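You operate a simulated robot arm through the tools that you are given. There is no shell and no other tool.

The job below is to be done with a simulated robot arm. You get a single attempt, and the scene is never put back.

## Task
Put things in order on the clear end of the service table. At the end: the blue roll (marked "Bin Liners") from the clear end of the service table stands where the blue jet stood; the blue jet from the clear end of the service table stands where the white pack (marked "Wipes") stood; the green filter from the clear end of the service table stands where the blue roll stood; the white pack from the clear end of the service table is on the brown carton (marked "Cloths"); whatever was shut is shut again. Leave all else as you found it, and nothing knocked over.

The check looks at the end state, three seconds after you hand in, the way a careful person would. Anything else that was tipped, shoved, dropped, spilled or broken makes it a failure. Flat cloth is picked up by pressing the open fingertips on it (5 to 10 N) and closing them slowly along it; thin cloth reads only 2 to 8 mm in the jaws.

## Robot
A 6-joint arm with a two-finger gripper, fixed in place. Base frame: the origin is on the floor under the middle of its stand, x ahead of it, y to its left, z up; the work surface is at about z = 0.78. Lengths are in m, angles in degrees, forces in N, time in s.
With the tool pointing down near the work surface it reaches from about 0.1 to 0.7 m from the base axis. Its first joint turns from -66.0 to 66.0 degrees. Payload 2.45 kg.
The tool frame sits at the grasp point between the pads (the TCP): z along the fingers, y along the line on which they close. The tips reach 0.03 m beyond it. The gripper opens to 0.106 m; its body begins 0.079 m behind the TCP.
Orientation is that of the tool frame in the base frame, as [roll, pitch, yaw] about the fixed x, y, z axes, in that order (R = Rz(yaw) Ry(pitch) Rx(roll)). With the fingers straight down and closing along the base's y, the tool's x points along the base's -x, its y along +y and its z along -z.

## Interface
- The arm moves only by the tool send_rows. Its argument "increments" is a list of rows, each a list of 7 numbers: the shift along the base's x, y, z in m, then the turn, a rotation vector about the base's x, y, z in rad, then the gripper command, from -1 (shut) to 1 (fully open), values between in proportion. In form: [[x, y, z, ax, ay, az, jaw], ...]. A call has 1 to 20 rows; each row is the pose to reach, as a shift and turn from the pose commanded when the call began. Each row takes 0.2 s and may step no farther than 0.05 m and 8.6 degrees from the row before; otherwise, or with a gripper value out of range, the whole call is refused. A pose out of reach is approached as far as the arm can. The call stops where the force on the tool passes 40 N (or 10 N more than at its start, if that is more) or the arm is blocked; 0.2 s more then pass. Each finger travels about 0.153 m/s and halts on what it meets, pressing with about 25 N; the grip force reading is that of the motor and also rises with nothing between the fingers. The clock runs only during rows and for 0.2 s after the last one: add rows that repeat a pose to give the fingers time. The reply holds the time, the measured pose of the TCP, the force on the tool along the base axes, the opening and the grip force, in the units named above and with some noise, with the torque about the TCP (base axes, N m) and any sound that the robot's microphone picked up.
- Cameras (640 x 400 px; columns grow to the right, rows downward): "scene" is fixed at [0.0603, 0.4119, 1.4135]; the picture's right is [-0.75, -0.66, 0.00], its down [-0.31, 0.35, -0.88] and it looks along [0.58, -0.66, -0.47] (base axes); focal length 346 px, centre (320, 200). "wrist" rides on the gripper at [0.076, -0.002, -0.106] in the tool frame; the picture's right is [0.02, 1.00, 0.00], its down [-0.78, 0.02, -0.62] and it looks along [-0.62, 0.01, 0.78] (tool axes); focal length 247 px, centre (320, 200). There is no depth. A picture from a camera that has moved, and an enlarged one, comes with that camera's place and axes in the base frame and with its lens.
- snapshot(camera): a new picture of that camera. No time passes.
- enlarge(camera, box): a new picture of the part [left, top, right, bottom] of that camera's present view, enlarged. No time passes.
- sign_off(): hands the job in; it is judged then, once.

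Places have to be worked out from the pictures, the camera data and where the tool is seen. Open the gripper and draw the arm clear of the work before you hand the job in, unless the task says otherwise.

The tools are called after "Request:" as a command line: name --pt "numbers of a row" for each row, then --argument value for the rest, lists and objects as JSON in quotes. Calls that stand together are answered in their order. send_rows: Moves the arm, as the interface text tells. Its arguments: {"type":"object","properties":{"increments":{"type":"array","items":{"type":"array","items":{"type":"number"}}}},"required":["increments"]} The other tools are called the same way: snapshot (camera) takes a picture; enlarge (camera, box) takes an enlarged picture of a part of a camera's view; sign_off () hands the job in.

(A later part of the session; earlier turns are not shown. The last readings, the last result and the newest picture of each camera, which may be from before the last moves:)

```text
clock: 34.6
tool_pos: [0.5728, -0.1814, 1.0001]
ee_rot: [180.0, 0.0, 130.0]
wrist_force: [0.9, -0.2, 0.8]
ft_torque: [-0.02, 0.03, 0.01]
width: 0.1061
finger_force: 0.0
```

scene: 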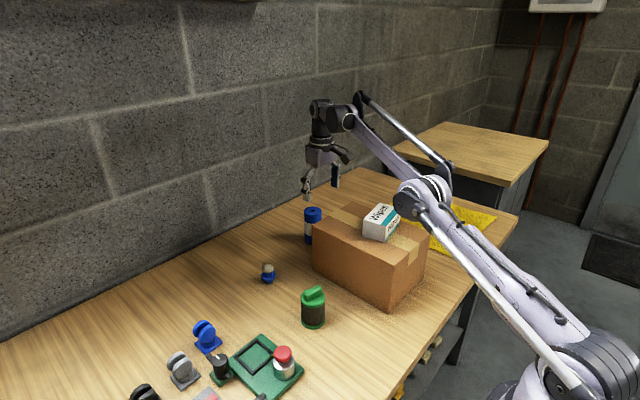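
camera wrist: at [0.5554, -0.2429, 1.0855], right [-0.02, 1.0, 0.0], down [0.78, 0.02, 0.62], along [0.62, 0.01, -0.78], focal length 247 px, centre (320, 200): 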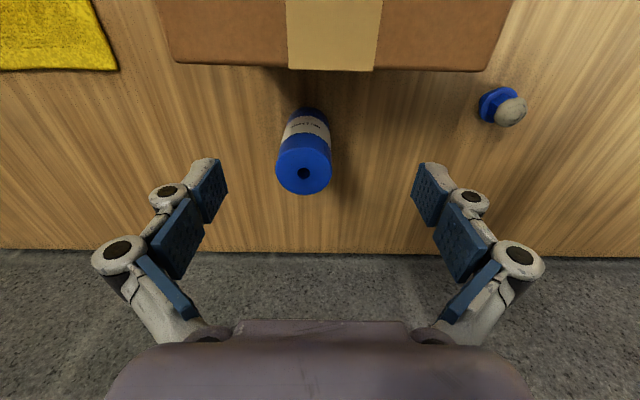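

The yaw is done at (0.573, -0.181, 1.0). Now I'll tilt 12° outward about the closing axis and move toward above the roll, to see whether it's reachable.

Request:
send_rows --pt "0 0 0 -0.0802 -0.0673 0 1" --pt "0 0 0 -0.1604 -0.1347 0 1" --pt "0.035 -0.025 0 -0.1604 -0.1347 0 1" --pt "0.07 -0.05 0 -0.1604 -0.1347 0 1" --pt "0.108 -0.076 0 -0.1604 -0.1347 0 1" --pt "0.108 -0.076 0 -0.1604 -0.1347 0 1"

Request:
snapshot --camera "wrist"

Request:
snapshot --camera "scene"

```text
clock: 36.0
tool_pos: [0.6675, -0.2525, 0.9954]
ee_rot: [180.0, 11.9, 129.9]
wrist_force: [-0.6, -0.3, -0.4]
ft_torque: [-0.01, -0.01, 0.02]
width: 0.1059
finger_force: 0.0
out of reach, approached as far as the arm can: row 5, 6
```

```text
taken
camera wrist: at [0.6037, -0.18, 1.0829], right [0.75, 0.66, 0.0], down [0.42, -0.48, 0.77], along [0.51, -0.58, -0.64], focal length 247 px, centre (320, 200)
```

wrist: 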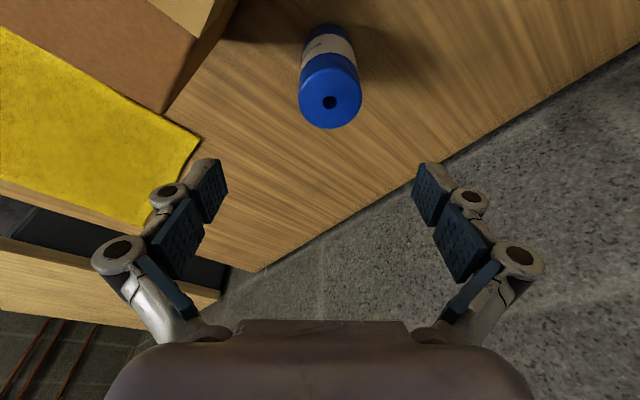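

```text
taken
```

scene: 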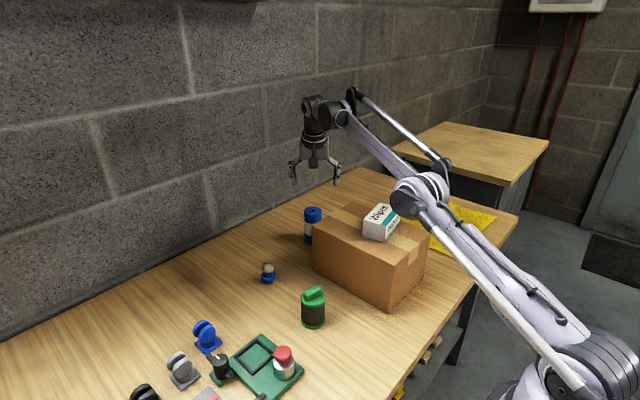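

Reached (0.6675, -0.2525, 0.995) with tilt; the remaining gap should close as it goes lower. From this view I place the roll at about (0.680, -0.256), so I'll descend partway toward it and check alignment.

Request:
send_rows --pt "0 0 -0.03 0 0 0 1" --pt "0.003 -0.001 -0.06 0 0 0 1" --pt "0.009 -0.003 -0.08 0 0 0 1" --pt "0.0125 -0.0035 -0.09 0 0 0 1" --pt "0.0125 -0.0035 -0.09 0 0 0 1"

Request:
snapshot --camera "wrist"

Request:
enlarge --camera "scene" --box '[260, 150, 420, 250]'

```text
clock: 37.2
tool_pos: [0.6787, -0.2566, 0.9046]
ee_rot: [-179.9, 12.0, 129.9]
wrist_force: [0.5, 0.8, 0.4]
ft_torque: [0.03, 0.0, 0.0]
width: 0.1061
finger_force: 0.0
```

```text
taken
camera wrist: at [0.6156, -0.1831, 0.9919], right [0.75, 0.66, 0.0], down [0.42, -0.48, 0.77], along [0.51, -0.58, -0.64], focal length 247 px, centre (320, 200)
```

wrist: 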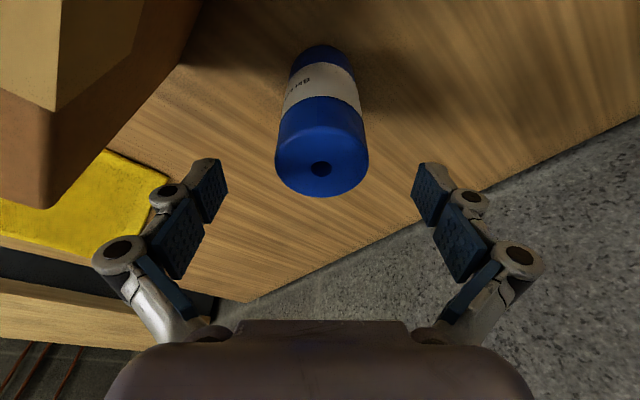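

```text
4.00 times, centred on (340, 200) of scene
camera zoom: at [0.0603, 0.4119, 1.4135], right [-0.75, -0.66, 0.0], down [-0.31, 0.35, -0.88], along [0.58, -0.66, -0.47], focal length 1386 px, centre (240, 200)
```

zoom: 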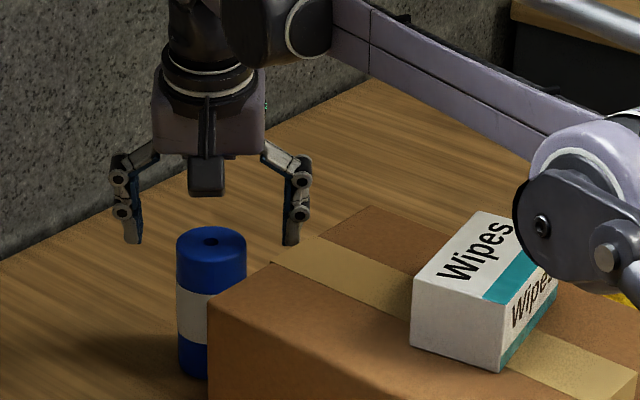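

The gripper straddles the roll, but the arm's elbow appears close to the pack on the carton. I'll inspect that before descending.

Request:
snapshot --camera "scene"

Request:
enlarge --camera "scene" --box '[340, 150, 500, 250]'

```text
taken
```

scene: 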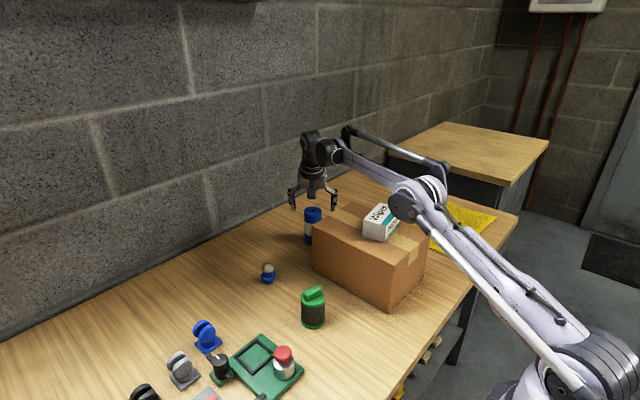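

```text
4.00 times, centred on (420, 200) of scene
camera zoom: at [0.0603, 0.4119, 1.4135], right [-0.75, -0.66, 0.0], down [-0.31, 0.35, -0.88], along [0.58, -0.66, -0.47], focal length 1386 px, centre (-80, 200)
```

zoom: 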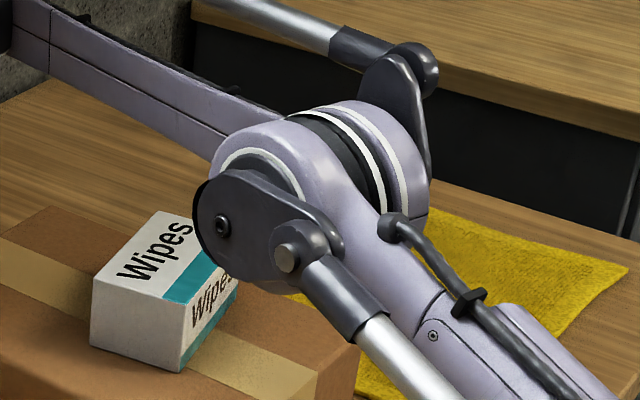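

The elbow and forearm sit around z 1.06–1.12, well above the pack at 0.975, so there's room. The roll is centred at (0.680, -0.256) under the TCP; I'll descend to about 0.868 to grip its upper part.

Request:
send_rows --pt "0.0015 0.0005 -0.015 0 0 0 1" --pt "0.0015 0.0005 -0.028 0 0 0 1" --pt "0.0015 0.0005 -0.037 0 0 0 1" --pt "0.0015 0.0005 -0.037 0 0 0 1"

Request:
snapshot --camera "wrist"

Request:
enlarge --camera "scene" --box '[260, 150, 420, 250]'

```text
clock: 38.2
tool_pos: [0.6803, -0.2549, 0.8692]
ee_rot: [179.8, 12.0, 129.9]
wrist_force: [0.4, -0.2, -0.8]
ft_torque: [0.01, -0.02, 0.0]
width: 0.106
finger_force: 0.1
```

```text
taken
camera wrist: at [0.6161, -0.183, 0.9565], right [0.75, 0.66, 0.0], down [0.42, -0.48, 0.77], along [0.51, -0.58, -0.64], focal length 247 px, centre (320, 200)
```

wrist: 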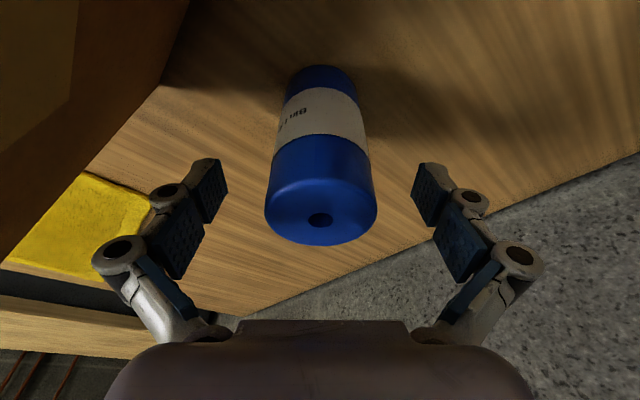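

```text
4.00 times, centred on (340, 200) of scene
camera zoom: at [0.0603, 0.4119, 1.4135], right [-0.75, -0.66, 0.0], down [-0.31, 0.35, -0.88], along [0.58, -0.66, -0.47], focal length 1386 px, centre (240, 200)
```

zoom: 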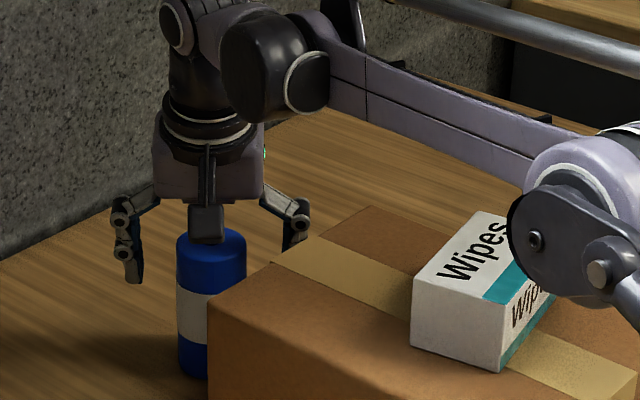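

The roll's upper part is between the pads. I'll close on it.

Request:
send_rows --pt "0 0 0 0 0 0 0.6" --pt "0 0 0 0 0 0 0.3" --pt "0 0 0 0 0 0 0.1" --pt "0 0 0 0 0 0 -0.05" --pt "0 0 0 0 0 0 -0.2" --pt "0 0 0 0 0 0 -0.3" --pt "0 0 0 0 0 0 -0.3"

Request:
snapshot --camera "wrist"

```text
clock: 39.8
tool_pos: [0.68, -0.2559, 0.8681]
ee_rot: [180.0, 12.0, 130.0]
wrist_force: [0.2, 0.4, 2.9]
ft_torque: [0.05, 0.02, 0.01]
width: 0.0524
finger_force: 25.2
```

```text
taken
camera wrist: at [0.6162, -0.1829, 0.9567], right [0.75, 0.66, 0.0], down [0.42, -0.48, 0.77], along [0.51, -0.58, -0.64], focal length 247 px, centre (320, 200)
```

wrist: 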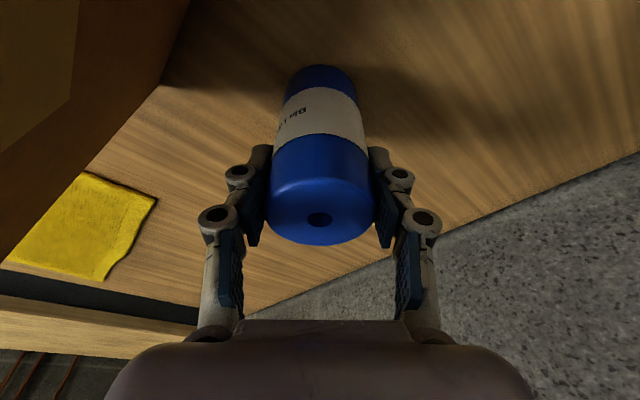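

The roll is gripped at 0.052 m. I'll lift it, then bring it sideways and up around the carton's back corner.

Request:
send_rows --pt "0 0 0.01 0 0 0 -0.3" --pt "0 0 0.035 0 0 0 -0.3" --pt "-0.002 0.004 0.065 0 0 0 -0.3" --pt "-0.002 0.004 0.065 0 0 0 -0.3"

Request:
snapshot --camera "wrist"

Request:
snapshot --camera "scene"

```text
clock: 40.8
tool_pos: [0.6786, -0.2526, 0.9338]
ee_rot: [180.0, 12.1, 129.9]
wrist_force: [0.6, -0.3, -2.9]
ft_torque: [0.0, 0.0, -0.01]
width: 0.0527
finger_force: 25.4
```

```text
taken
camera wrist: at [0.6148, -0.1792, 1.0217], right [0.75, 0.66, 0.0], down [0.42, -0.48, 0.77], along [0.51, -0.58, -0.64], focal length 247 px, centre (320, 200)
```

wrist: 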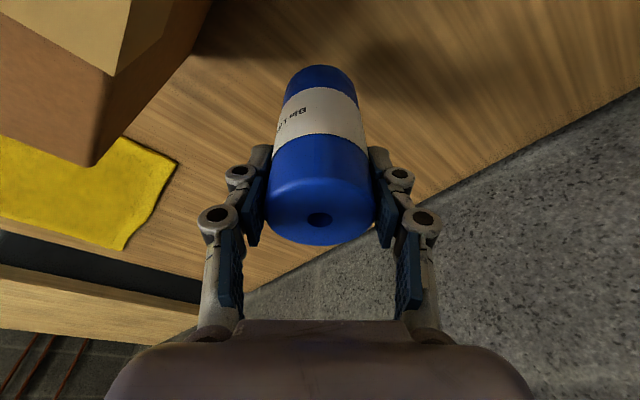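

```text
taken
```

scene: 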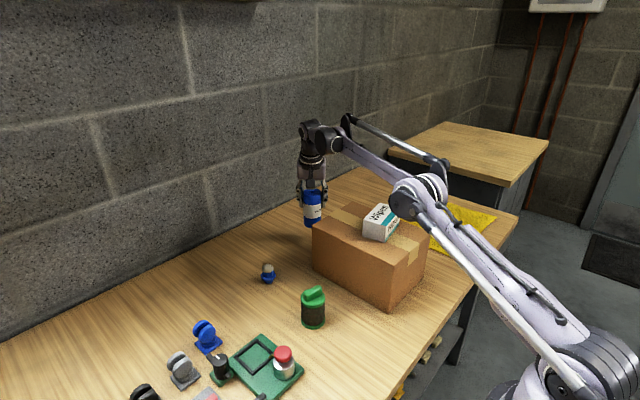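

The roll lifts cleanly. I'll continue around the carton corner to (0.65, -0.11) and raise to about z 1.01.

Request:
send_rows --pt "-0.004 0.03 0.012 0 0 0 -0.3" --pt "-0.008 0.065 0.03 0 0 0 -0.3" --pt "-0.015 0.1 0.05 0 0 0 -0.3" --pt "-0.025 0.13 0.07 0 0 0 -0.3" --pt "-0.04 0.15 0.085 0 0 0 -0.3" --pt "-0.08 0.16 0.095 0 0 0 -0.3" --pt "-0.125 0.165 0.1 0 0 0 -0.3" --pt "-0.17 0.175 0.1 0 0 0 -0.3" --pt "-0.215 0.185 0.1 0 0 0 -0.3" --pt "-0.26 0.2 0.1 0 0 0 -0.3" --pt "-0.3 0.21 0.1 0 0 0 -0.3" --pt "-0.33 0.215 0.1 0 0 0 -0.3" --pt "-0.3405 0.216 0.1 0 0 0 -0.3" --pt "-0.3405 0.216 0.1 0 0 0 -0.3"

Request:
snapshot --camera "wrist"

Request:
snapshot --camera "scene"

```text
clock: 43.8
tool_pos: [0.3385, -0.0344, 1.0329]
ee_rot: [-180.0, 12.0, 130.1]
wrist_force: [0.3, 0.4, -0.8]
ft_torque: [0.0, 0.02, -0.01]
width: 0.0524
finger_force: 24.8
```

```text
taken
camera wrist: at [0.2741, 0.0376, 1.1213], right [0.75, 0.66, 0.0], down [0.42, -0.48, 0.77], along [0.51, -0.58, -0.64], focal length 247 px, centre (320, 200)
```

wrist: 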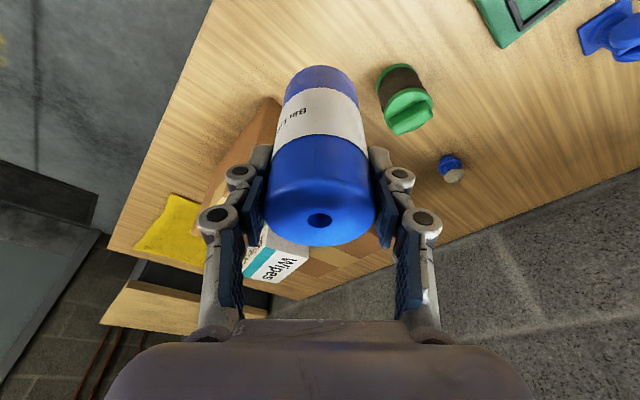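

```text
taken
```

scene: 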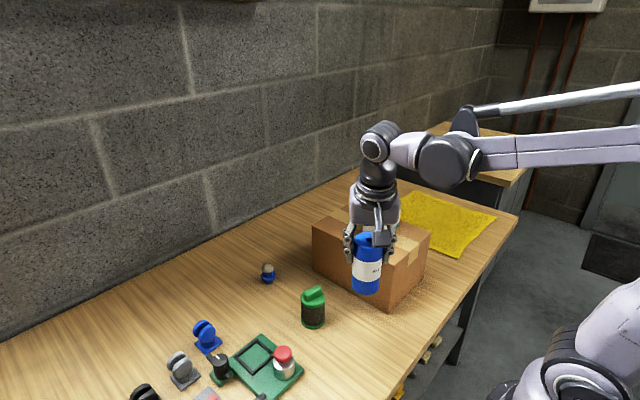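

The roll is above the jet's old spot (0.338, -0.037). I'll lower it to just above the table.

Request:
send_rows --pt "0 -0.0015 -0.04 0 0 0 -0.3" --pt "0 -0.0015 -0.08 0 0 0 -0.3" --pt "0 -0.0015 -0.12 0 0 0 -0.3" --pt "0 -0.0015 -0.145 0 0 0 -0.3" --pt "0 -0.0015 -0.155 0 0 0 -0.3" --pt "0 -0.0015 -0.159 0 0 0 -0.3" --pt "0 -0.0015 -0.159 0 0 0 -0.3"

Request:
enlarge --camera "scene" --box '[280, 250, 440, 370]'

Request:
snapshot --camera "wrist"

```text
clock: 45.4
tool_pos: [0.3386, -0.0383, 0.8745]
ee_rot: [-180.0, 12.1, 130.0]
wrist_force: [0.1, -0.1, -1.2]
ft_torque: [0.0, -0.01, -0.05]
width: 0.0524
finger_force: 25.2
```

```text
3.33 times, centred on (360, 310) of scene
camera zoom: at [0.0603, 0.4119, 1.4135], right [-0.75, -0.66, 0.0], down [-0.31, 0.35, -0.88], along [0.58, -0.66, -0.47], focal length 1155 px, centre (187, -167)
```

zoom: 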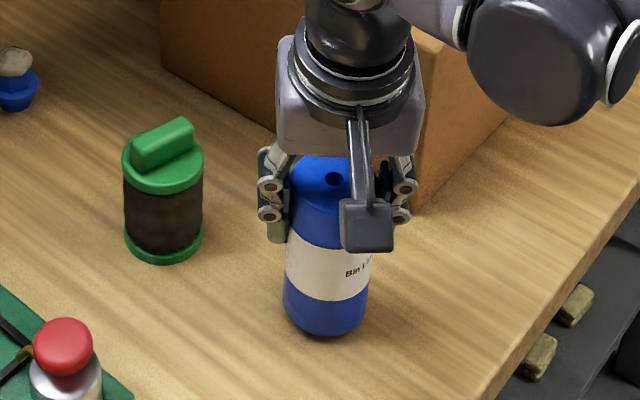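

```text
taken
camera wrist: at [0.2742, 0.035, 0.9626], right [0.75, 0.66, 0.0], down [0.42, -0.48, 0.77], along [0.51, -0.58, -0.64], focal length 247 px, centre (320, 200)
```

wrist: 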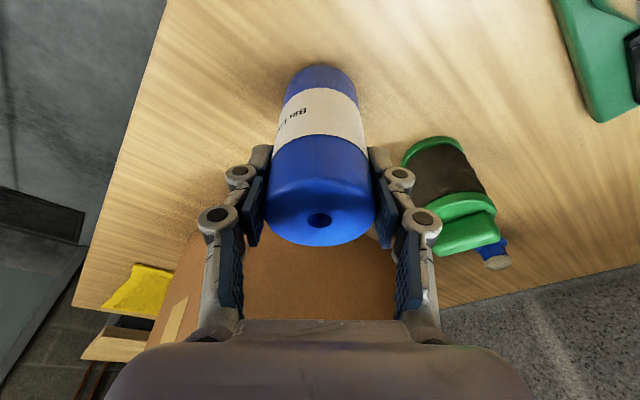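

Near the table, with no contact yet (-1.2 N). I'll lower in small steps.

Request:
send_rows --pt "0 0 -0.002 0 0 0 -0.3" --pt "0 0 -0.004 0 0 0 -0.3" --pt "0 0 -0.004 0 0 0 -0.3"

```text
clock: 46.2
tool_pos: [0.3376, -0.0376, 0.8705]
ee_rot: [-179.9, 12.0, 130.0]
wrist_force: [-1.2, -0.1, -2.2]
ft_torque: [0.03, -0.03, 0.01]
width: 0.0525
finger_force: 25.4
```

Still only the roll's weight. I'll go another 1.5–2 mm.

Request:
send_rows --pt "0 0 -0.001 0 0 0 -0.3" --pt "0 0 -0.002 0 0 0 -0.3" --pt "0 0 -0.002 0 0 0 -0.3"

```text
clock: 47.0
tool_pos: [0.3375, -0.0381, 0.8685]
ee_rot: [-180.0, 11.9, 130.0]
wrist_force: [-1.3, 2.1, 10.4]
ft_torque: [-0.04, 0.12, 0.04]
width: 0.0525
finger_force: 24.6
```

The base is down (10 N). I'll relax 0.5 mm, open gradually and rise straight up.

Request:
send_rows --pt "0 0 0.0007 0 0 0 -0.3" --pt "0 0 0.0007 0 0 0 0.05" --pt "0 0 0.0007 0 0 0 0.25" --pt "0 0 0.0007 0 0 0 0.5" --pt "0 0 0.0007 0 0 0 0.7" --pt "0 0 0.0007 0 0 0 0.7"

Request:
enlarge --camera "scene" --box '[280, 250, 440, 370]'

Request:
snapshot --camera "wrist"

```text
clock: 48.4
tool_pos: [0.3384, -0.0375, 0.8706]
ee_rot: [-180.0, 12.0, 130.0]
wrist_force: [0.5, 0.7, -0.7]
ft_torque: [0.01, 0.0, -0.03]
width: 0.0902
finger_force: 0.0
```

```text
3.33 times, centred on (360, 310) of scene
camera zoom: at [0.0603, 0.4119, 1.4135], right [-0.75, -0.66, 0.0], down [-0.31, 0.35, -0.88], along [0.58, -0.66, -0.47], focal length 1155 px, centre (187, -167)
```

zoom: 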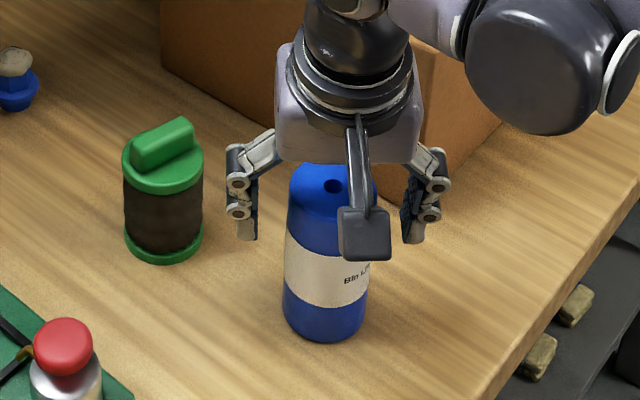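

```text
taken
camera wrist: at [0.2745, 0.0353, 0.9572], right [0.75, 0.66, 0.0], down [0.42, -0.48, 0.77], along [0.51, -0.58, -0.64], focal length 247 px, centre (320, 200)
```

wrist: 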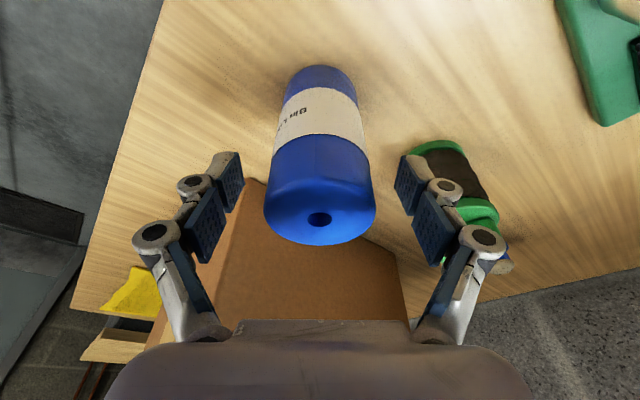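

The roll stands upright and released. I'll rise straight up and then look at the filter from above.

Request:
send_rows --pt "0 0 0.02 0 0 0 0.7" --pt "0 0 0.06 0 0 0 0.7" --pt "0 0 0.1 0 0 0 0.7" --pt "0 0 0.14 0 0 0 0.8" --pt "0 0 0.17 0 0 0 1" --pt "0 0 0.17 0 0 0 1"

Request:
snapshot --camera "wrist"

Request:
enlarge --camera "scene" --box '[270, 270, 398, 350]'

```text
clock: 49.8
tool_pos: [0.3363, -0.0376, 1.0406]
ee_rot: [180.0, 12.1, 130.1]
wrist_force: [0.0, -0.1, -0.1]
ft_torque: [-0.01, 0.0, 0.03]
width: 0.106
finger_force: 0.0
```

```text
taken
camera wrist: at [0.2727, 0.0354, 1.1288], right [0.75, 0.66, 0.0], down [0.42, -0.48, 0.77], along [0.51, -0.58, -0.64], focal length 247 px, centre (320, 200)
```

wrist: 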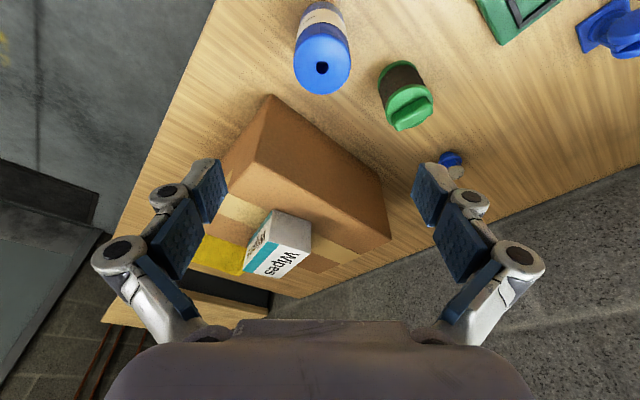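

```text
5.00 times, centred on (334, 310) of scene
camera zoom: at [0.0603, 0.4119, 1.4135], right [-0.75, -0.66, 0.0], down [-0.31, 0.35, -0.88], along [0.58, -0.66, -0.47], focal length 1732 px, centre (250, -350)
```

zoom: 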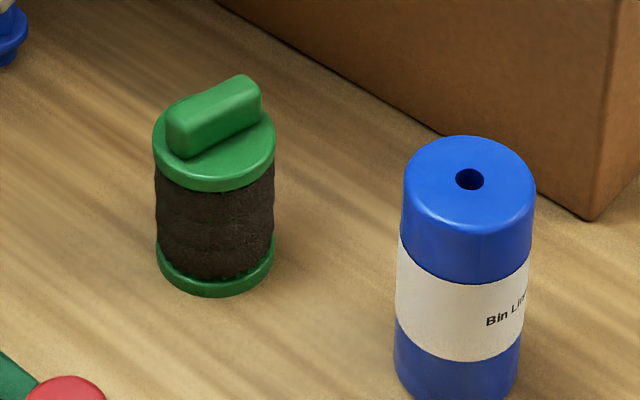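

Both the jet and the roll are standing. The filter is at about (0.458, -0.016), with its disc top near z 0.853 and handle top near 0.87. I'll move above it with the same tilted orientation and check.

Request:
send_rows --pt "0.04 0.008 -0.01 0 0 0 1" --pt "0.08 0.016 -0.03 0 0 0 1" --pt "0.119 0.022 -0.05 0 0 0 1" --pt "0.119 0.022 -0.07 0 0 0 1" --pt "0.119 0.022 -0.07 0 0 0 1"

Request:
snapshot --camera "wrist"

Request:
snapshot --camera "scene"

```text
clock: 51.0
tool_pos: [0.4565, -0.0142, 0.9676]
ee_rot: [-180.0, 12.0, 130.0]
wrist_force: [-0.1, 0.0, 0.0]
ft_torque: [-0.01, 0.0, -0.02]
width: 0.1063
finger_force: 0.0
```

```text
taken
camera wrist: at [0.3934, 0.0572, 1.0558], right [0.75, 0.66, 0.0], down [0.42, -0.48, 0.77], along [0.51, -0.58, -0.64], focal length 247 px, centre (320, 200)
```

wrist: 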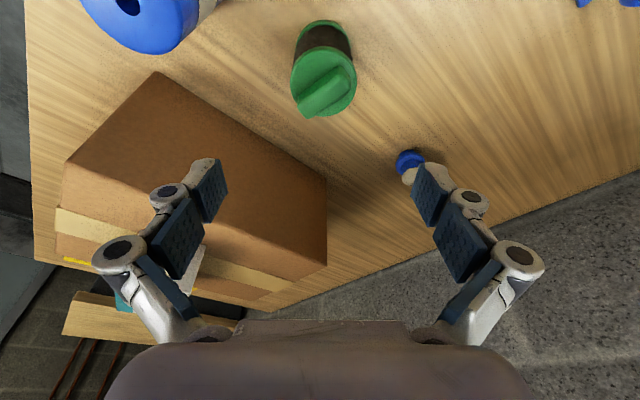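

```text
taken
```

scene: 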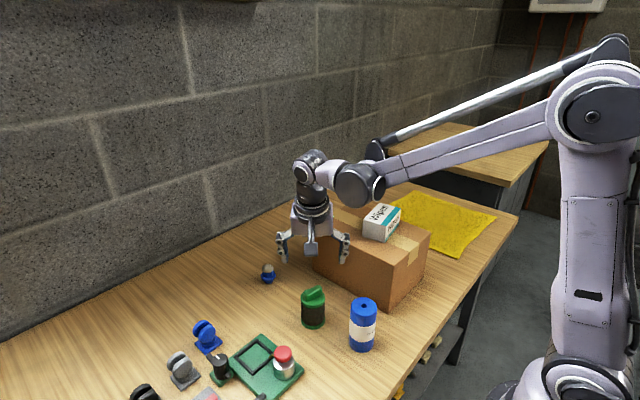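

I'll enlarge the wrist view to pin the filter's centre and rim before descending.

Request:
enlarge --camera "wrist" --box '[260, 0, 388, 130]'

Request:
enlarge --camera "scene" --box '[250, 220, 410, 340]'

```text
3.08 times, centred on (324, 65) of wrist
camera zoom: at [0.3934, 0.0572, 1.0558], right [0.75, 0.66, 0.0], down [0.42, -0.48, 0.77], along [0.51, -0.58, -0.64], focal length 760 px, centre (308, 615)
```

zoom: 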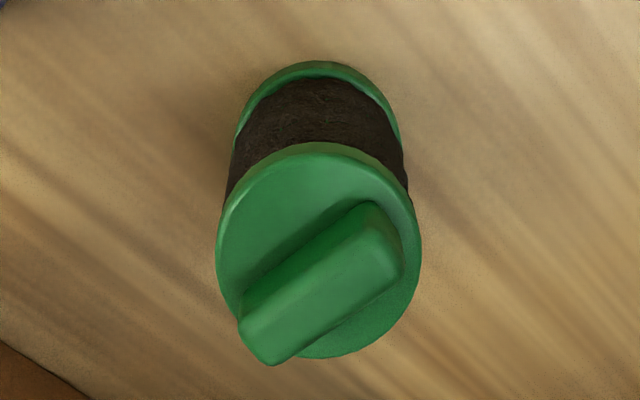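

```text
3.33 times, centred on (330, 280) of scene
camera zoom: at [0.0603, 0.4119, 1.4135], right [-0.75, -0.66, 0.0], down [-0.31, 0.35, -0.88], along [0.58, -0.66, -0.47], focal length 1155 px, centre (287, -67)
```

zoom: 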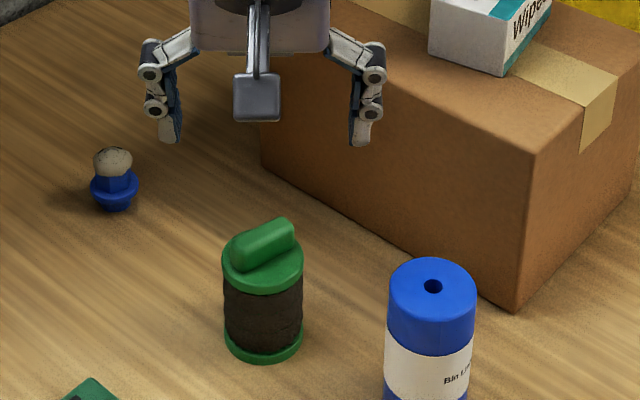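

The filter's centre is about (0.458, -0.013), almost exactly below the TCP. I'll descend to about z 0.85 so the pads hold the top rim and upper body.

Request:
send_rows --pt "0.0015 0.0005 -0.035 0 0 0 1" --pt "0.0015 0.0005 -0.07 0 0 0 1" --pt "0.0015 0.0005 -0.095 0 0 0 1" --pt "0.0015 0.0005 -0.11 0 0 0 1" --pt "0.0015 0.0005 -0.12 0 0 0 1" --pt "0.0015 0.0005 -0.12 0 0 0 1"

Request:
snapshot --camera "wrist"

Request:
enlarge --camera "scene" --box '[250, 220, 410, 340]'

```text
clock: 52.4
tool_pos: [0.4574, -0.0125, 0.848]
ee_rot: [180.0, 12.0, 130.0]
wrist_force: [0.4, 0.2, -0.8]
ft_torque: [0.01, -0.02, 0.01]
width: 0.1059
finger_force: 0.0
```

```text
taken
camera wrist: at [0.3933, 0.0587, 0.9365], right [0.75, 0.66, 0.0], down [0.42, -0.48, 0.77], along [0.51, -0.58, -0.64], focal length 247 px, centre (320, 200)
```

wrist: 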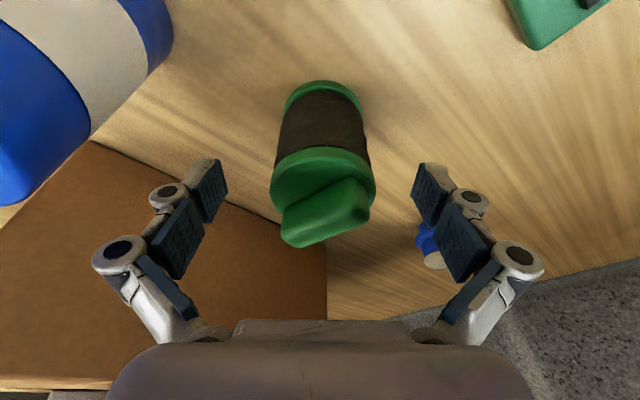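

```text
3.33 times, centred on (330, 280) of scene
camera zoom: at [0.0603, 0.4119, 1.4135], right [-0.75, -0.66, 0.0], down [-0.31, 0.35, -0.88], along [0.58, -0.66, -0.47], focal length 1155 px, centre (287, -67)
```

zoom: 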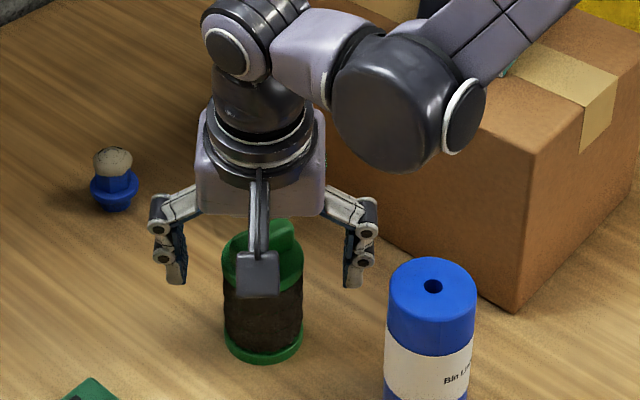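

The rim sits inside the pads' span. I'll close on the filter.

Request:
send_rows --pt "0 0 0 0 0 0 0.6" --pt "0 0 0 0 0 0 0.3" --pt "0 0 0 0 0 0 0.1" --pt "0 0 0 0 0 0 -0.05" --pt "0 0 0 0 0 0 -0.2" --pt "0 0 0 0 0 0 -0.3" --pt "0 0 0 0 0 0 -0.3"

Request:
snapshot --camera "wrist"

Request:
enlarge --camera "scene" --box '[250, 220, 410, 340]'

```text
clock: 54.0
tool_pos: [0.457, -0.0137, 0.8484]
ee_rot: [180.0, 12.0, 130.0]
wrist_force: [1.4, 1.3, 6.2]
ft_torque: [0.03, -0.03, 0.0]
width: 0.0538
finger_force: 24.8
```

```text
taken
camera wrist: at [0.3935, 0.0588, 0.9367], right [0.75, 0.66, 0.0], down [0.42, -0.48, 0.77], along [0.51, -0.58, -0.64], focal length 247 px, centre (320, 200)
```

wrist: 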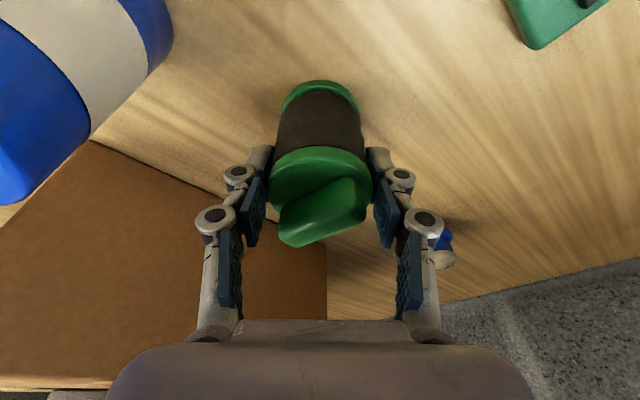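

```text
3.33 times, centred on (330, 280) of scene
camera zoom: at [0.0602, 0.4119, 1.4135], right [-0.75, -0.66, 0.0], down [-0.31, 0.35, -0.88], along [0.58, -0.66, -0.47], focal length 1155 px, centre (287, -67)
```

zoom: 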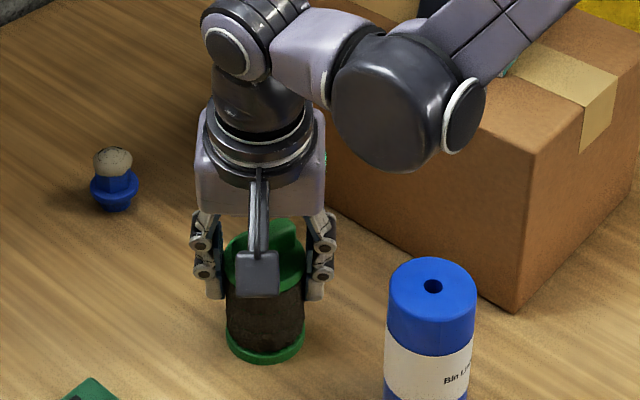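

The filter is gripped at 0.054 m. I'll lift a little and verify it hangs upright.

Request:
send_rows --pt "0 0 0.008 0 0 0 -0.3" --pt "0 0 0.025 0 0 0 -0.3" --pt "0 0 0.05 0 0 0 -0.3" --pt "0 0 0.05 0 0 0 -0.3"

Request:
snapshot --camera "wrist"

Request:
enlarge --camera "scene" --box '[250, 220, 410, 340]'

```text
clock: 55.0
tool_pos: [0.458, -0.0162, 0.9004]
ee_rot: [180.0, 12.0, 130.0]
wrist_force: [0.1, 0.0, -0.4]
ft_torque: [0.0, 0.04, -0.01]
width: 0.0538
finger_force: 25.3
```

```text
taken
camera wrist: at [0.3946, 0.0569, 0.9882], right [0.75, 0.66, 0.0], down [0.42, -0.48, 0.77], along [0.51, -0.58, -0.64], focal length 247 px, centre (320, 200)
```

wrist: 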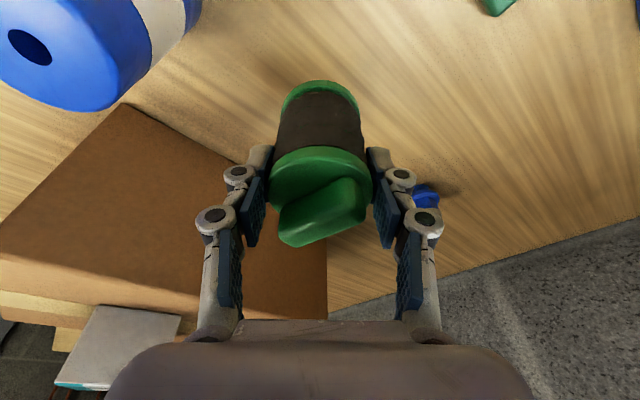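

```text
3.33 times, centred on (330, 280) of scene
camera zoom: at [0.0603, 0.4119, 1.4135], right [-0.75, -0.66, 0.0], down [-0.31, 0.35, -0.88], along [0.58, -0.66, -0.47], focal length 1155 px, centre (287, -67)
```

zoom: 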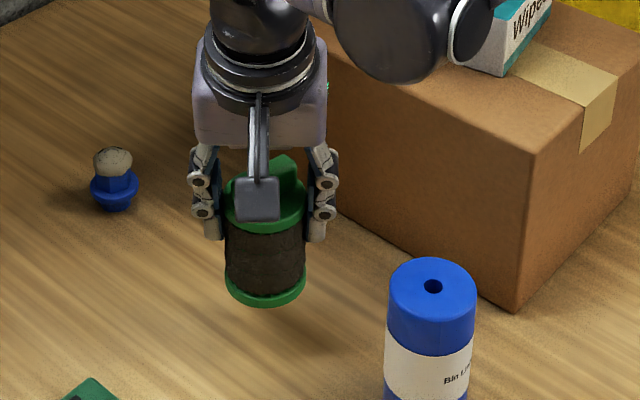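

The filter hangs upright in the grip. I'll take it up and around past the jet and the carton's back corner to above the roll's old spot at (0.680, -0.256).

Request:
send_rows --pt "0 0 0.035 0 0 0 -0.3" --pt "0.02 -0.005 0.075 0 0 0 -0.3" --pt "0.055 -0.015 0.095 0 0 0 -0.3" --pt "0.095 -0.03 0.095 0 0 0 -0.3" --pt "0.137 -0.053 0.093 0 0 0 -0.3" --pt "0.17 -0.08 0.09 0 0 0 -0.3" --pt "0.197 -0.1055 0.087 0 0 0 -0.3" --pt "0.21 -0.145 0.075 0 0 0 -0.3" --pt "0.22 -0.185 0.0615 0 0 0 -0.3" --pt "0.221 -0.215 0.05 0 0 0 -0.3" --pt "0.2205 -0.2385 0.04 0 0 0 -0.3" --pt "0.2205 -0.2385 0.04 0 0 0 -0.3"

Request:
snapshot --camera "wrist"

Request:
snapshot --camera "scene"

```text
clock: 57.6
tool_pos: [0.6776, -0.2544, 0.9395]
ee_rot: [-180.0, 12.1, 130.0]
wrist_force: [0.2, 0.2, -0.3]
ft_torque: [-0.01, 0.03, 0.02]
width: 0.0541
finger_force: 24.8
```

```text
taken
camera wrist: at [0.6134, -0.1814, 1.0269], right [0.75, 0.66, 0.0], down [0.42, -0.48, 0.77], along [0.51, -0.58, -0.64], focal length 247 px, centre (320, 200)
```

wrist: 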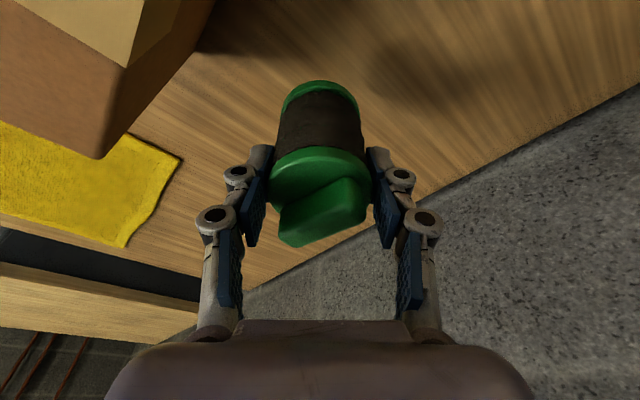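

```text
taken
```

scene: 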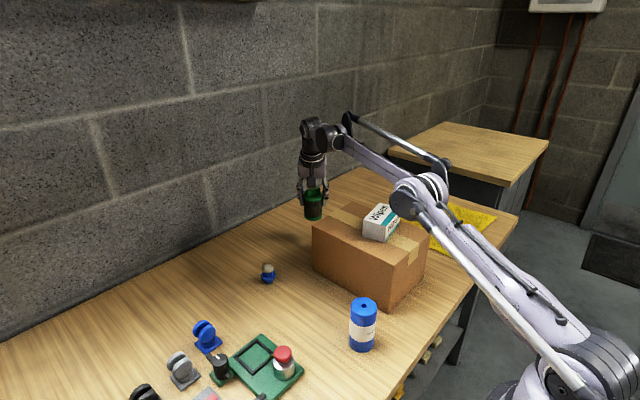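

Over the target spot. I'll lower to about z 0.87 and check clearance between the gripper, its camera and the carton.

Request:
send_rows --pt "0.0015 -0.0015 -0.02 0 0 0 -0.3" --pt "0.0015 -0.0015 -0.045 0 0 0 -0.3" --pt "0.0015 -0.0015 -0.065 0 0 0 -0.3" --pt "0.0015 -0.0015 -0.07 0 0 0 -0.3" --pt "0.0015 -0.0015 -0.07 0 0 0 -0.3"

Request:
enlarge --camera "scene" --box '[270, 150, 398, 250]'

Request:
snapshot --camera "wrist"

```text
clock: 58.8
tool_pos: [0.6796, -0.2543, 0.8686]
ee_rot: [-180.0, 12.0, 130.0]
wrist_force: [1.0, -0.2, -0.1]
ft_torque: [0.0, 0.0, -0.03]
width: 0.0537
finger_force: 25.4
```

```text
4.00 times, centred on (334, 200) of scene
camera zoom: at [0.0603, 0.4119, 1.4135], right [-0.75, -0.66, 0.0], down [-0.31, 0.35, -0.88], along [0.58, -0.66, -0.47], focal length 1386 px, centre (264, 200)
```

zoom: 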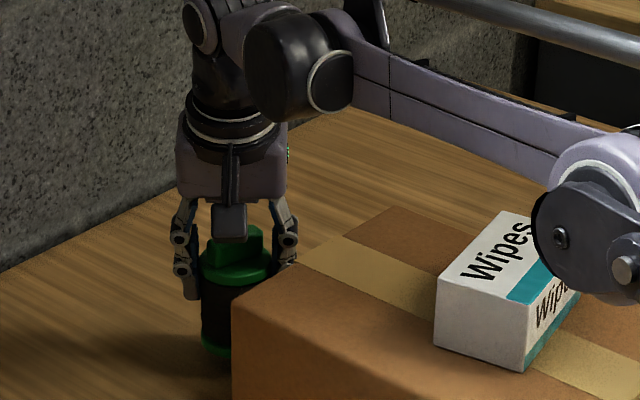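

```text
taken
camera wrist: at [0.6158, -0.182, 0.9575], right [0.75, 0.66, 0.0], down [0.42, -0.48, 0.77], along [0.51, -0.58, -0.64], focal length 247 px, centre (320, 200)
```

wrist: 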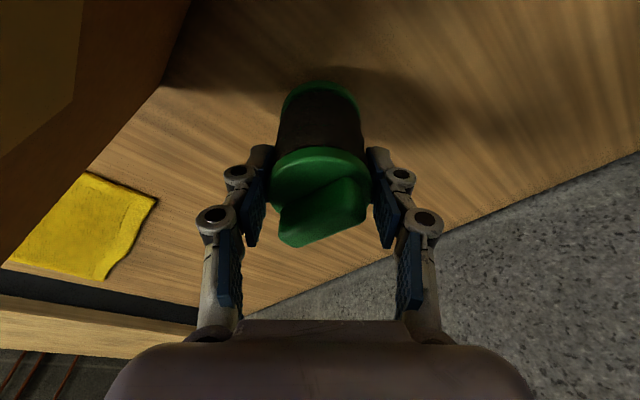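

There's visible clearance. I'll continue in small steps toward contact, expected near TCP z 0.848.

Request:
send_rows --pt "0 0 -0.005 0 0 0 -0.3" --pt "0 0 -0.01 0 0 0 -0.3" --pt "0 0 -0.014 0 0 0 -0.3" --pt "0 0 -0.016 0 0 0 -0.3" --pt "0 0 -0.016 0 0 0 -0.3"

Request:
enlarge --camera "scene" --box '[270, 170, 366, 250]'

```text
clock: 60.0
tool_pos: [0.6799, -0.2559, 0.8543]
ee_rot: [-180.0, 12.0, 130.1]
wrist_force: [-0.2, 0.6, -1.3]
ft_torque: [0.0, -0.02, 0.03]
width: 0.0537
finger_force: 24.8
```

```text
5.00 times, centred on (318, 210) of scene
camera zoom: at [0.0603, 0.4119, 1.4135], right [-0.75, -0.66, 0.0], down [-0.31, 0.35, -0.88], along [0.58, -0.66, -0.47], focal length 1732 px, centre (330, 150)
```

zoom: 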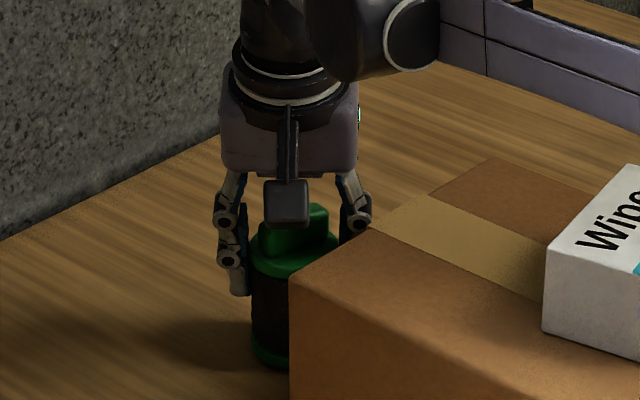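

Still clear, no contact (-1.3 N). I'll take the final millimetres slowly.

Request:
send_rows --pt "0 0 -0.002 0 0 0 -0.3" --pt "0 0 -0.004 0 0 0 -0.3" --pt "0 0 -0.004 0 0 0 -0.3"

```text
clock: 60.8
tool_pos: [0.6804, -0.2527, 0.8502]
ee_rot: [180.0, 12.0, 130.1]
wrist_force: [-1.3, -0.2, -0.4]
ft_torque: [0.02, 0.0, 0.05]
width: 0.0538
finger_force: 25.4
```

No contact yet at 0.850. I'll step another 1.5–2.5 mm.

Request:
send_rows --pt "0 0 -0.001 0 0 0 -0.3" --pt "0 0 -0.002 0 0 0 -0.3" --pt "0 0 -0.002 0 0 0 -0.3"

```text
clock: 61.6
tool_pos: [0.6806, -0.2546, 0.8489]
ee_rot: [180.0, 12.0, 130.0]
wrist_force: [-1.0, 1.7, 18.4]
ft_torque: [0.12, 0.02, 0.0]
width: 0.0539
finger_force: 24.9
```

Contact (18 N). I'll relax 1 mm and open the jaws gradually, only as far as needed.

Request:
send_rows --pt "0 0 0.001 0 0 0 -0.3" --pt "0 0 0.001 0 0 0 0.05" --pt "0 0 0.001 0 0 0 0.25" --pt "0 0 0.001 0 0 0 0.45" --pt "0 0 0.001 0 0 0 0.6" --pt "0 0 0.001 0 0 0 0.6"

Request:
snapshot --camera "wrist"

Request:
enlarge --camera "scene" --box '[270, 170, 366, 250]'

```text
clock: 63.0
tool_pos: [0.6802, -0.255, 0.8491]
ee_rot: [-180.0, 12.0, 130.1]
wrist_force: [-0.8, 1.1, -0.5]
ft_torque: [0.01, 0.06, -0.01]
width: 0.0848
finger_force: 0.1
```

```text
taken
camera wrist: at [0.6169, -0.182, 0.9363], right [0.75, 0.66, 0.0], down [0.42, -0.48, 0.77], along [0.51, -0.58, -0.64], focal length 247 px, centre (320, 200)
```

wrist: 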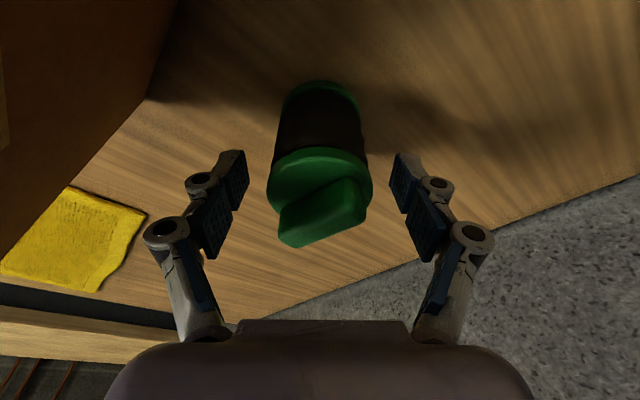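

```text
5.00 times, centred on (318, 210) of scene
camera zoom: at [0.0603, 0.4119, 1.4135], right [-0.75, -0.66, 0.0], down [-0.31, 0.35, -0.88], along [0.58, -0.66, -0.47], focal length 1732 px, centre (330, 150)
```

zoom: 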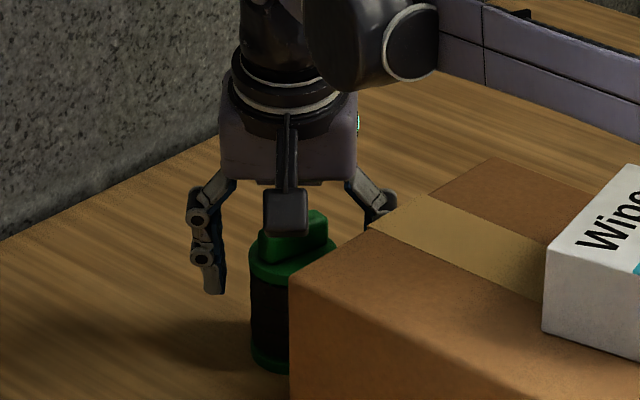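

The filter stands free. I'll rise straight up clear of it, then retreat around the carton corner.

Request:
send_rows --pt "0 0 0.015 0 0 0 0.6" --pt "0 0 0.04 0 0 0 0.6" --pt "0 0 0.065 0 0 0 0.6" --pt "-0.002 0.004 0.085 0 0 0 0.6" --pt "-0.006 0.03 0.1 0 0 0 0.6" --pt "-0.01 0.065 0.115 0 0 0 0.7" --pt "-0.02 0.1 0.13 0 0 0 0.8" --pt "-0.035 0.14 0.145 0 0 0 1" --pt "-0.035 0.14 0.145 0 0 0 1"

Request:
snapshot --camera "wrist"

Request:
snapshot --camera "scene"

```text
clock: 65.0
tool_pos: [0.6472, -0.1163, 0.9956]
ee_rot: [-180.0, 12.0, 130.0]
wrist_force: [-0.1, 0.2, -0.1]
ft_torque: [0.0, -0.01, -0.03]
width: 0.1061
finger_force: 0.0
```

```text
taken
camera wrist: at [0.5838, -0.0428, 1.0832], right [0.75, 0.66, 0.0], down [0.42, -0.48, 0.77], along [0.51, -0.58, -0.64], focal length 247 px, centre (320, 200)
```

wrist: 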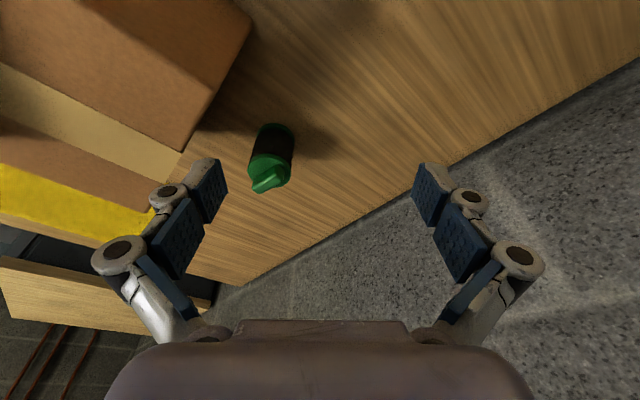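

```text
taken
```

scene: 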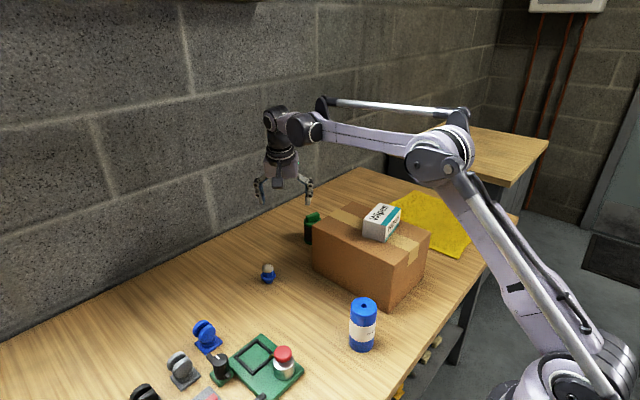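

All four items are in place and nothing looks disturbed. I'll withdraw the arm up and back, undo the tilt, then do a final check.

Request:
send_rows --pt "-0.015 0.005 0.04 0 0 0 1" --pt "-0.04 0.01 0.08 0 0 0 1" --pt "-0.075 0.012 0.11 0 0 0 1" --pt "-0.11 0.014 0.14 0 0 0 1" --pt "-0.145 0.016 0.17 0 0 0 1" --pt "-0.18 0.016 0.19 0 0 0 1" --pt "-0.217 0.016 0.195 0 0 0 1" --pt "-0.217 0.016 0.195 0.0802 0.0673 0 1" --pt "-0.217 0.016 0.195 0.1604 0.1347 0 1" --pt "-0.217 0.016 0.195 0.1604 0.1347 0 1"

```text
clock: 67.2
tool_pos: [0.4292, -0.0985, 1.1873]
ee_rot: [-180.0, -0.1, 130.0]
wrist_force: [1.3, -0.3, -1.0]
ft_torque: [-0.05, 0.01, 0.0]
width: 0.1062
finger_force: 0.0
```

The tool is vertical again and high. I'll turn the yaw back to the starting orientation and take final pictures.

Request:
send_rows --pt "0 0 0 0 0 0.1454 1" --pt "0 0 0 0 0 0.2909 1" --pt "0 0 0 0 0 0.4363 1" --pt "0 0 0 0 0 0.5818 1" --pt "0 0 0 0 0 0.7272 1" --pt "0 0 0 0 0 0.8727 1" --pt "0 0 0 0 0 0.8727 1"

Request:
snapshot --camera "scene"

Request:
snapshot --camera "wrist"

Request:
enlarge --camera "scene" --box '[220, 180, 540, 380]'

Request:
enlarge --camera "wrist" --box '[200, 0, 440, 220]'

```text
clock: 68.8
tool_pos: [0.4299, -0.0988, 1.1876]
ee_rot: [-179.9, 0.1, -180.0]
wrist_force: [-0.1, -0.4, -0.2]
ft_torque: [-0.02, -0.01, 0.02]
width: 0.1059
finger_force: 0.0
```

```text
taken
```

scene: 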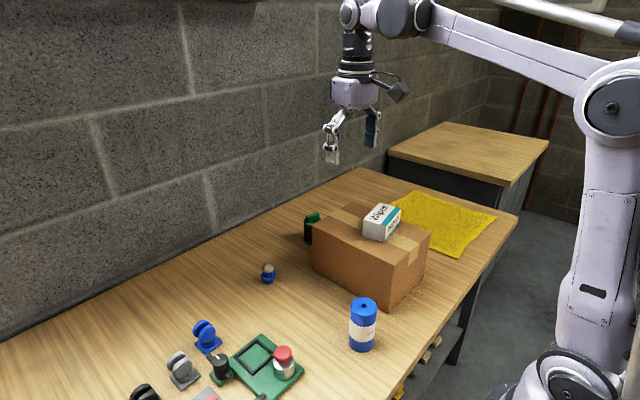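

```text
taken
camera wrist: at [0.3526, -0.101, 1.2935], right [-0.02, 1.0, 0.0], down [0.78, 0.02, 0.62], along [0.62, 0.01, -0.78], focal length 247 px, centre (320, 200)
```

wrist: 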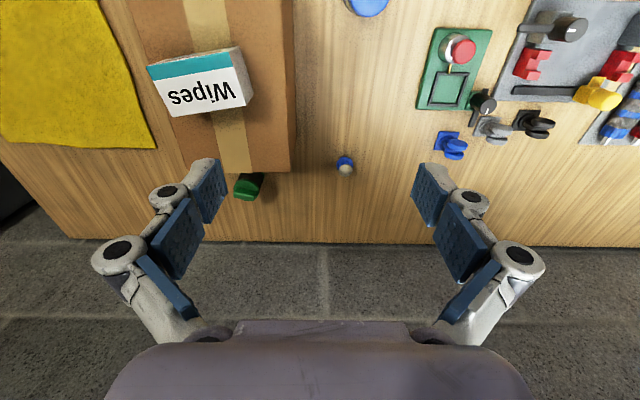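

```text
2.00 times, centred on (380, 280) of scene
camera zoom: at [0.0603, 0.4119, 1.4135], right [-0.75, -0.66, 0.0], down [-0.31, 0.35, -0.88], along [0.58, -0.66, -0.47], focal length 693 px, centre (200, 40)
```

zoom: 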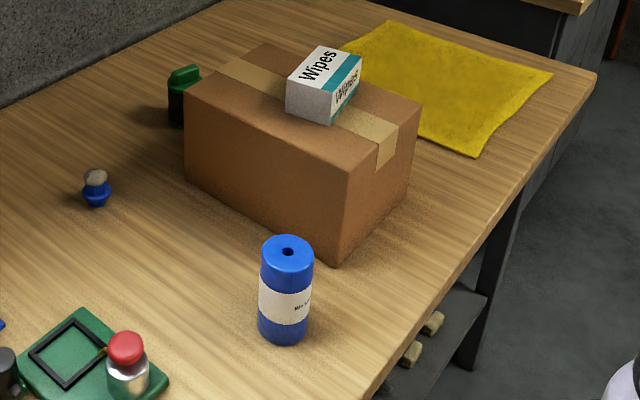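

```text
1.82 times, centred on (320, 110) of wrist
camera zoom: at [0.3526, -0.101, 1.2935], right [-0.02, 1.0, 0.0], down [0.78, 0.02, 0.62], along [0.62, 0.01, -0.78], focal length 449 px, centre (320, 364)
```

zoom: 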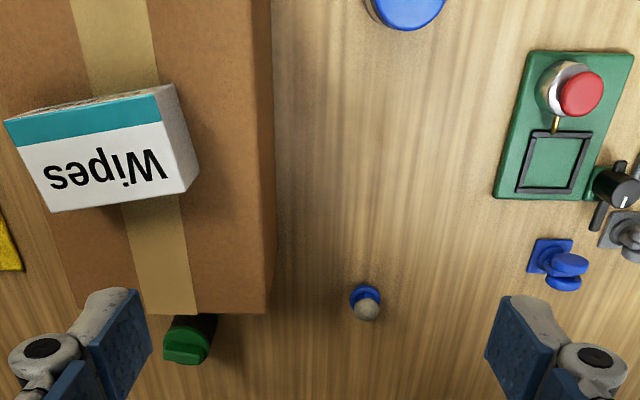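

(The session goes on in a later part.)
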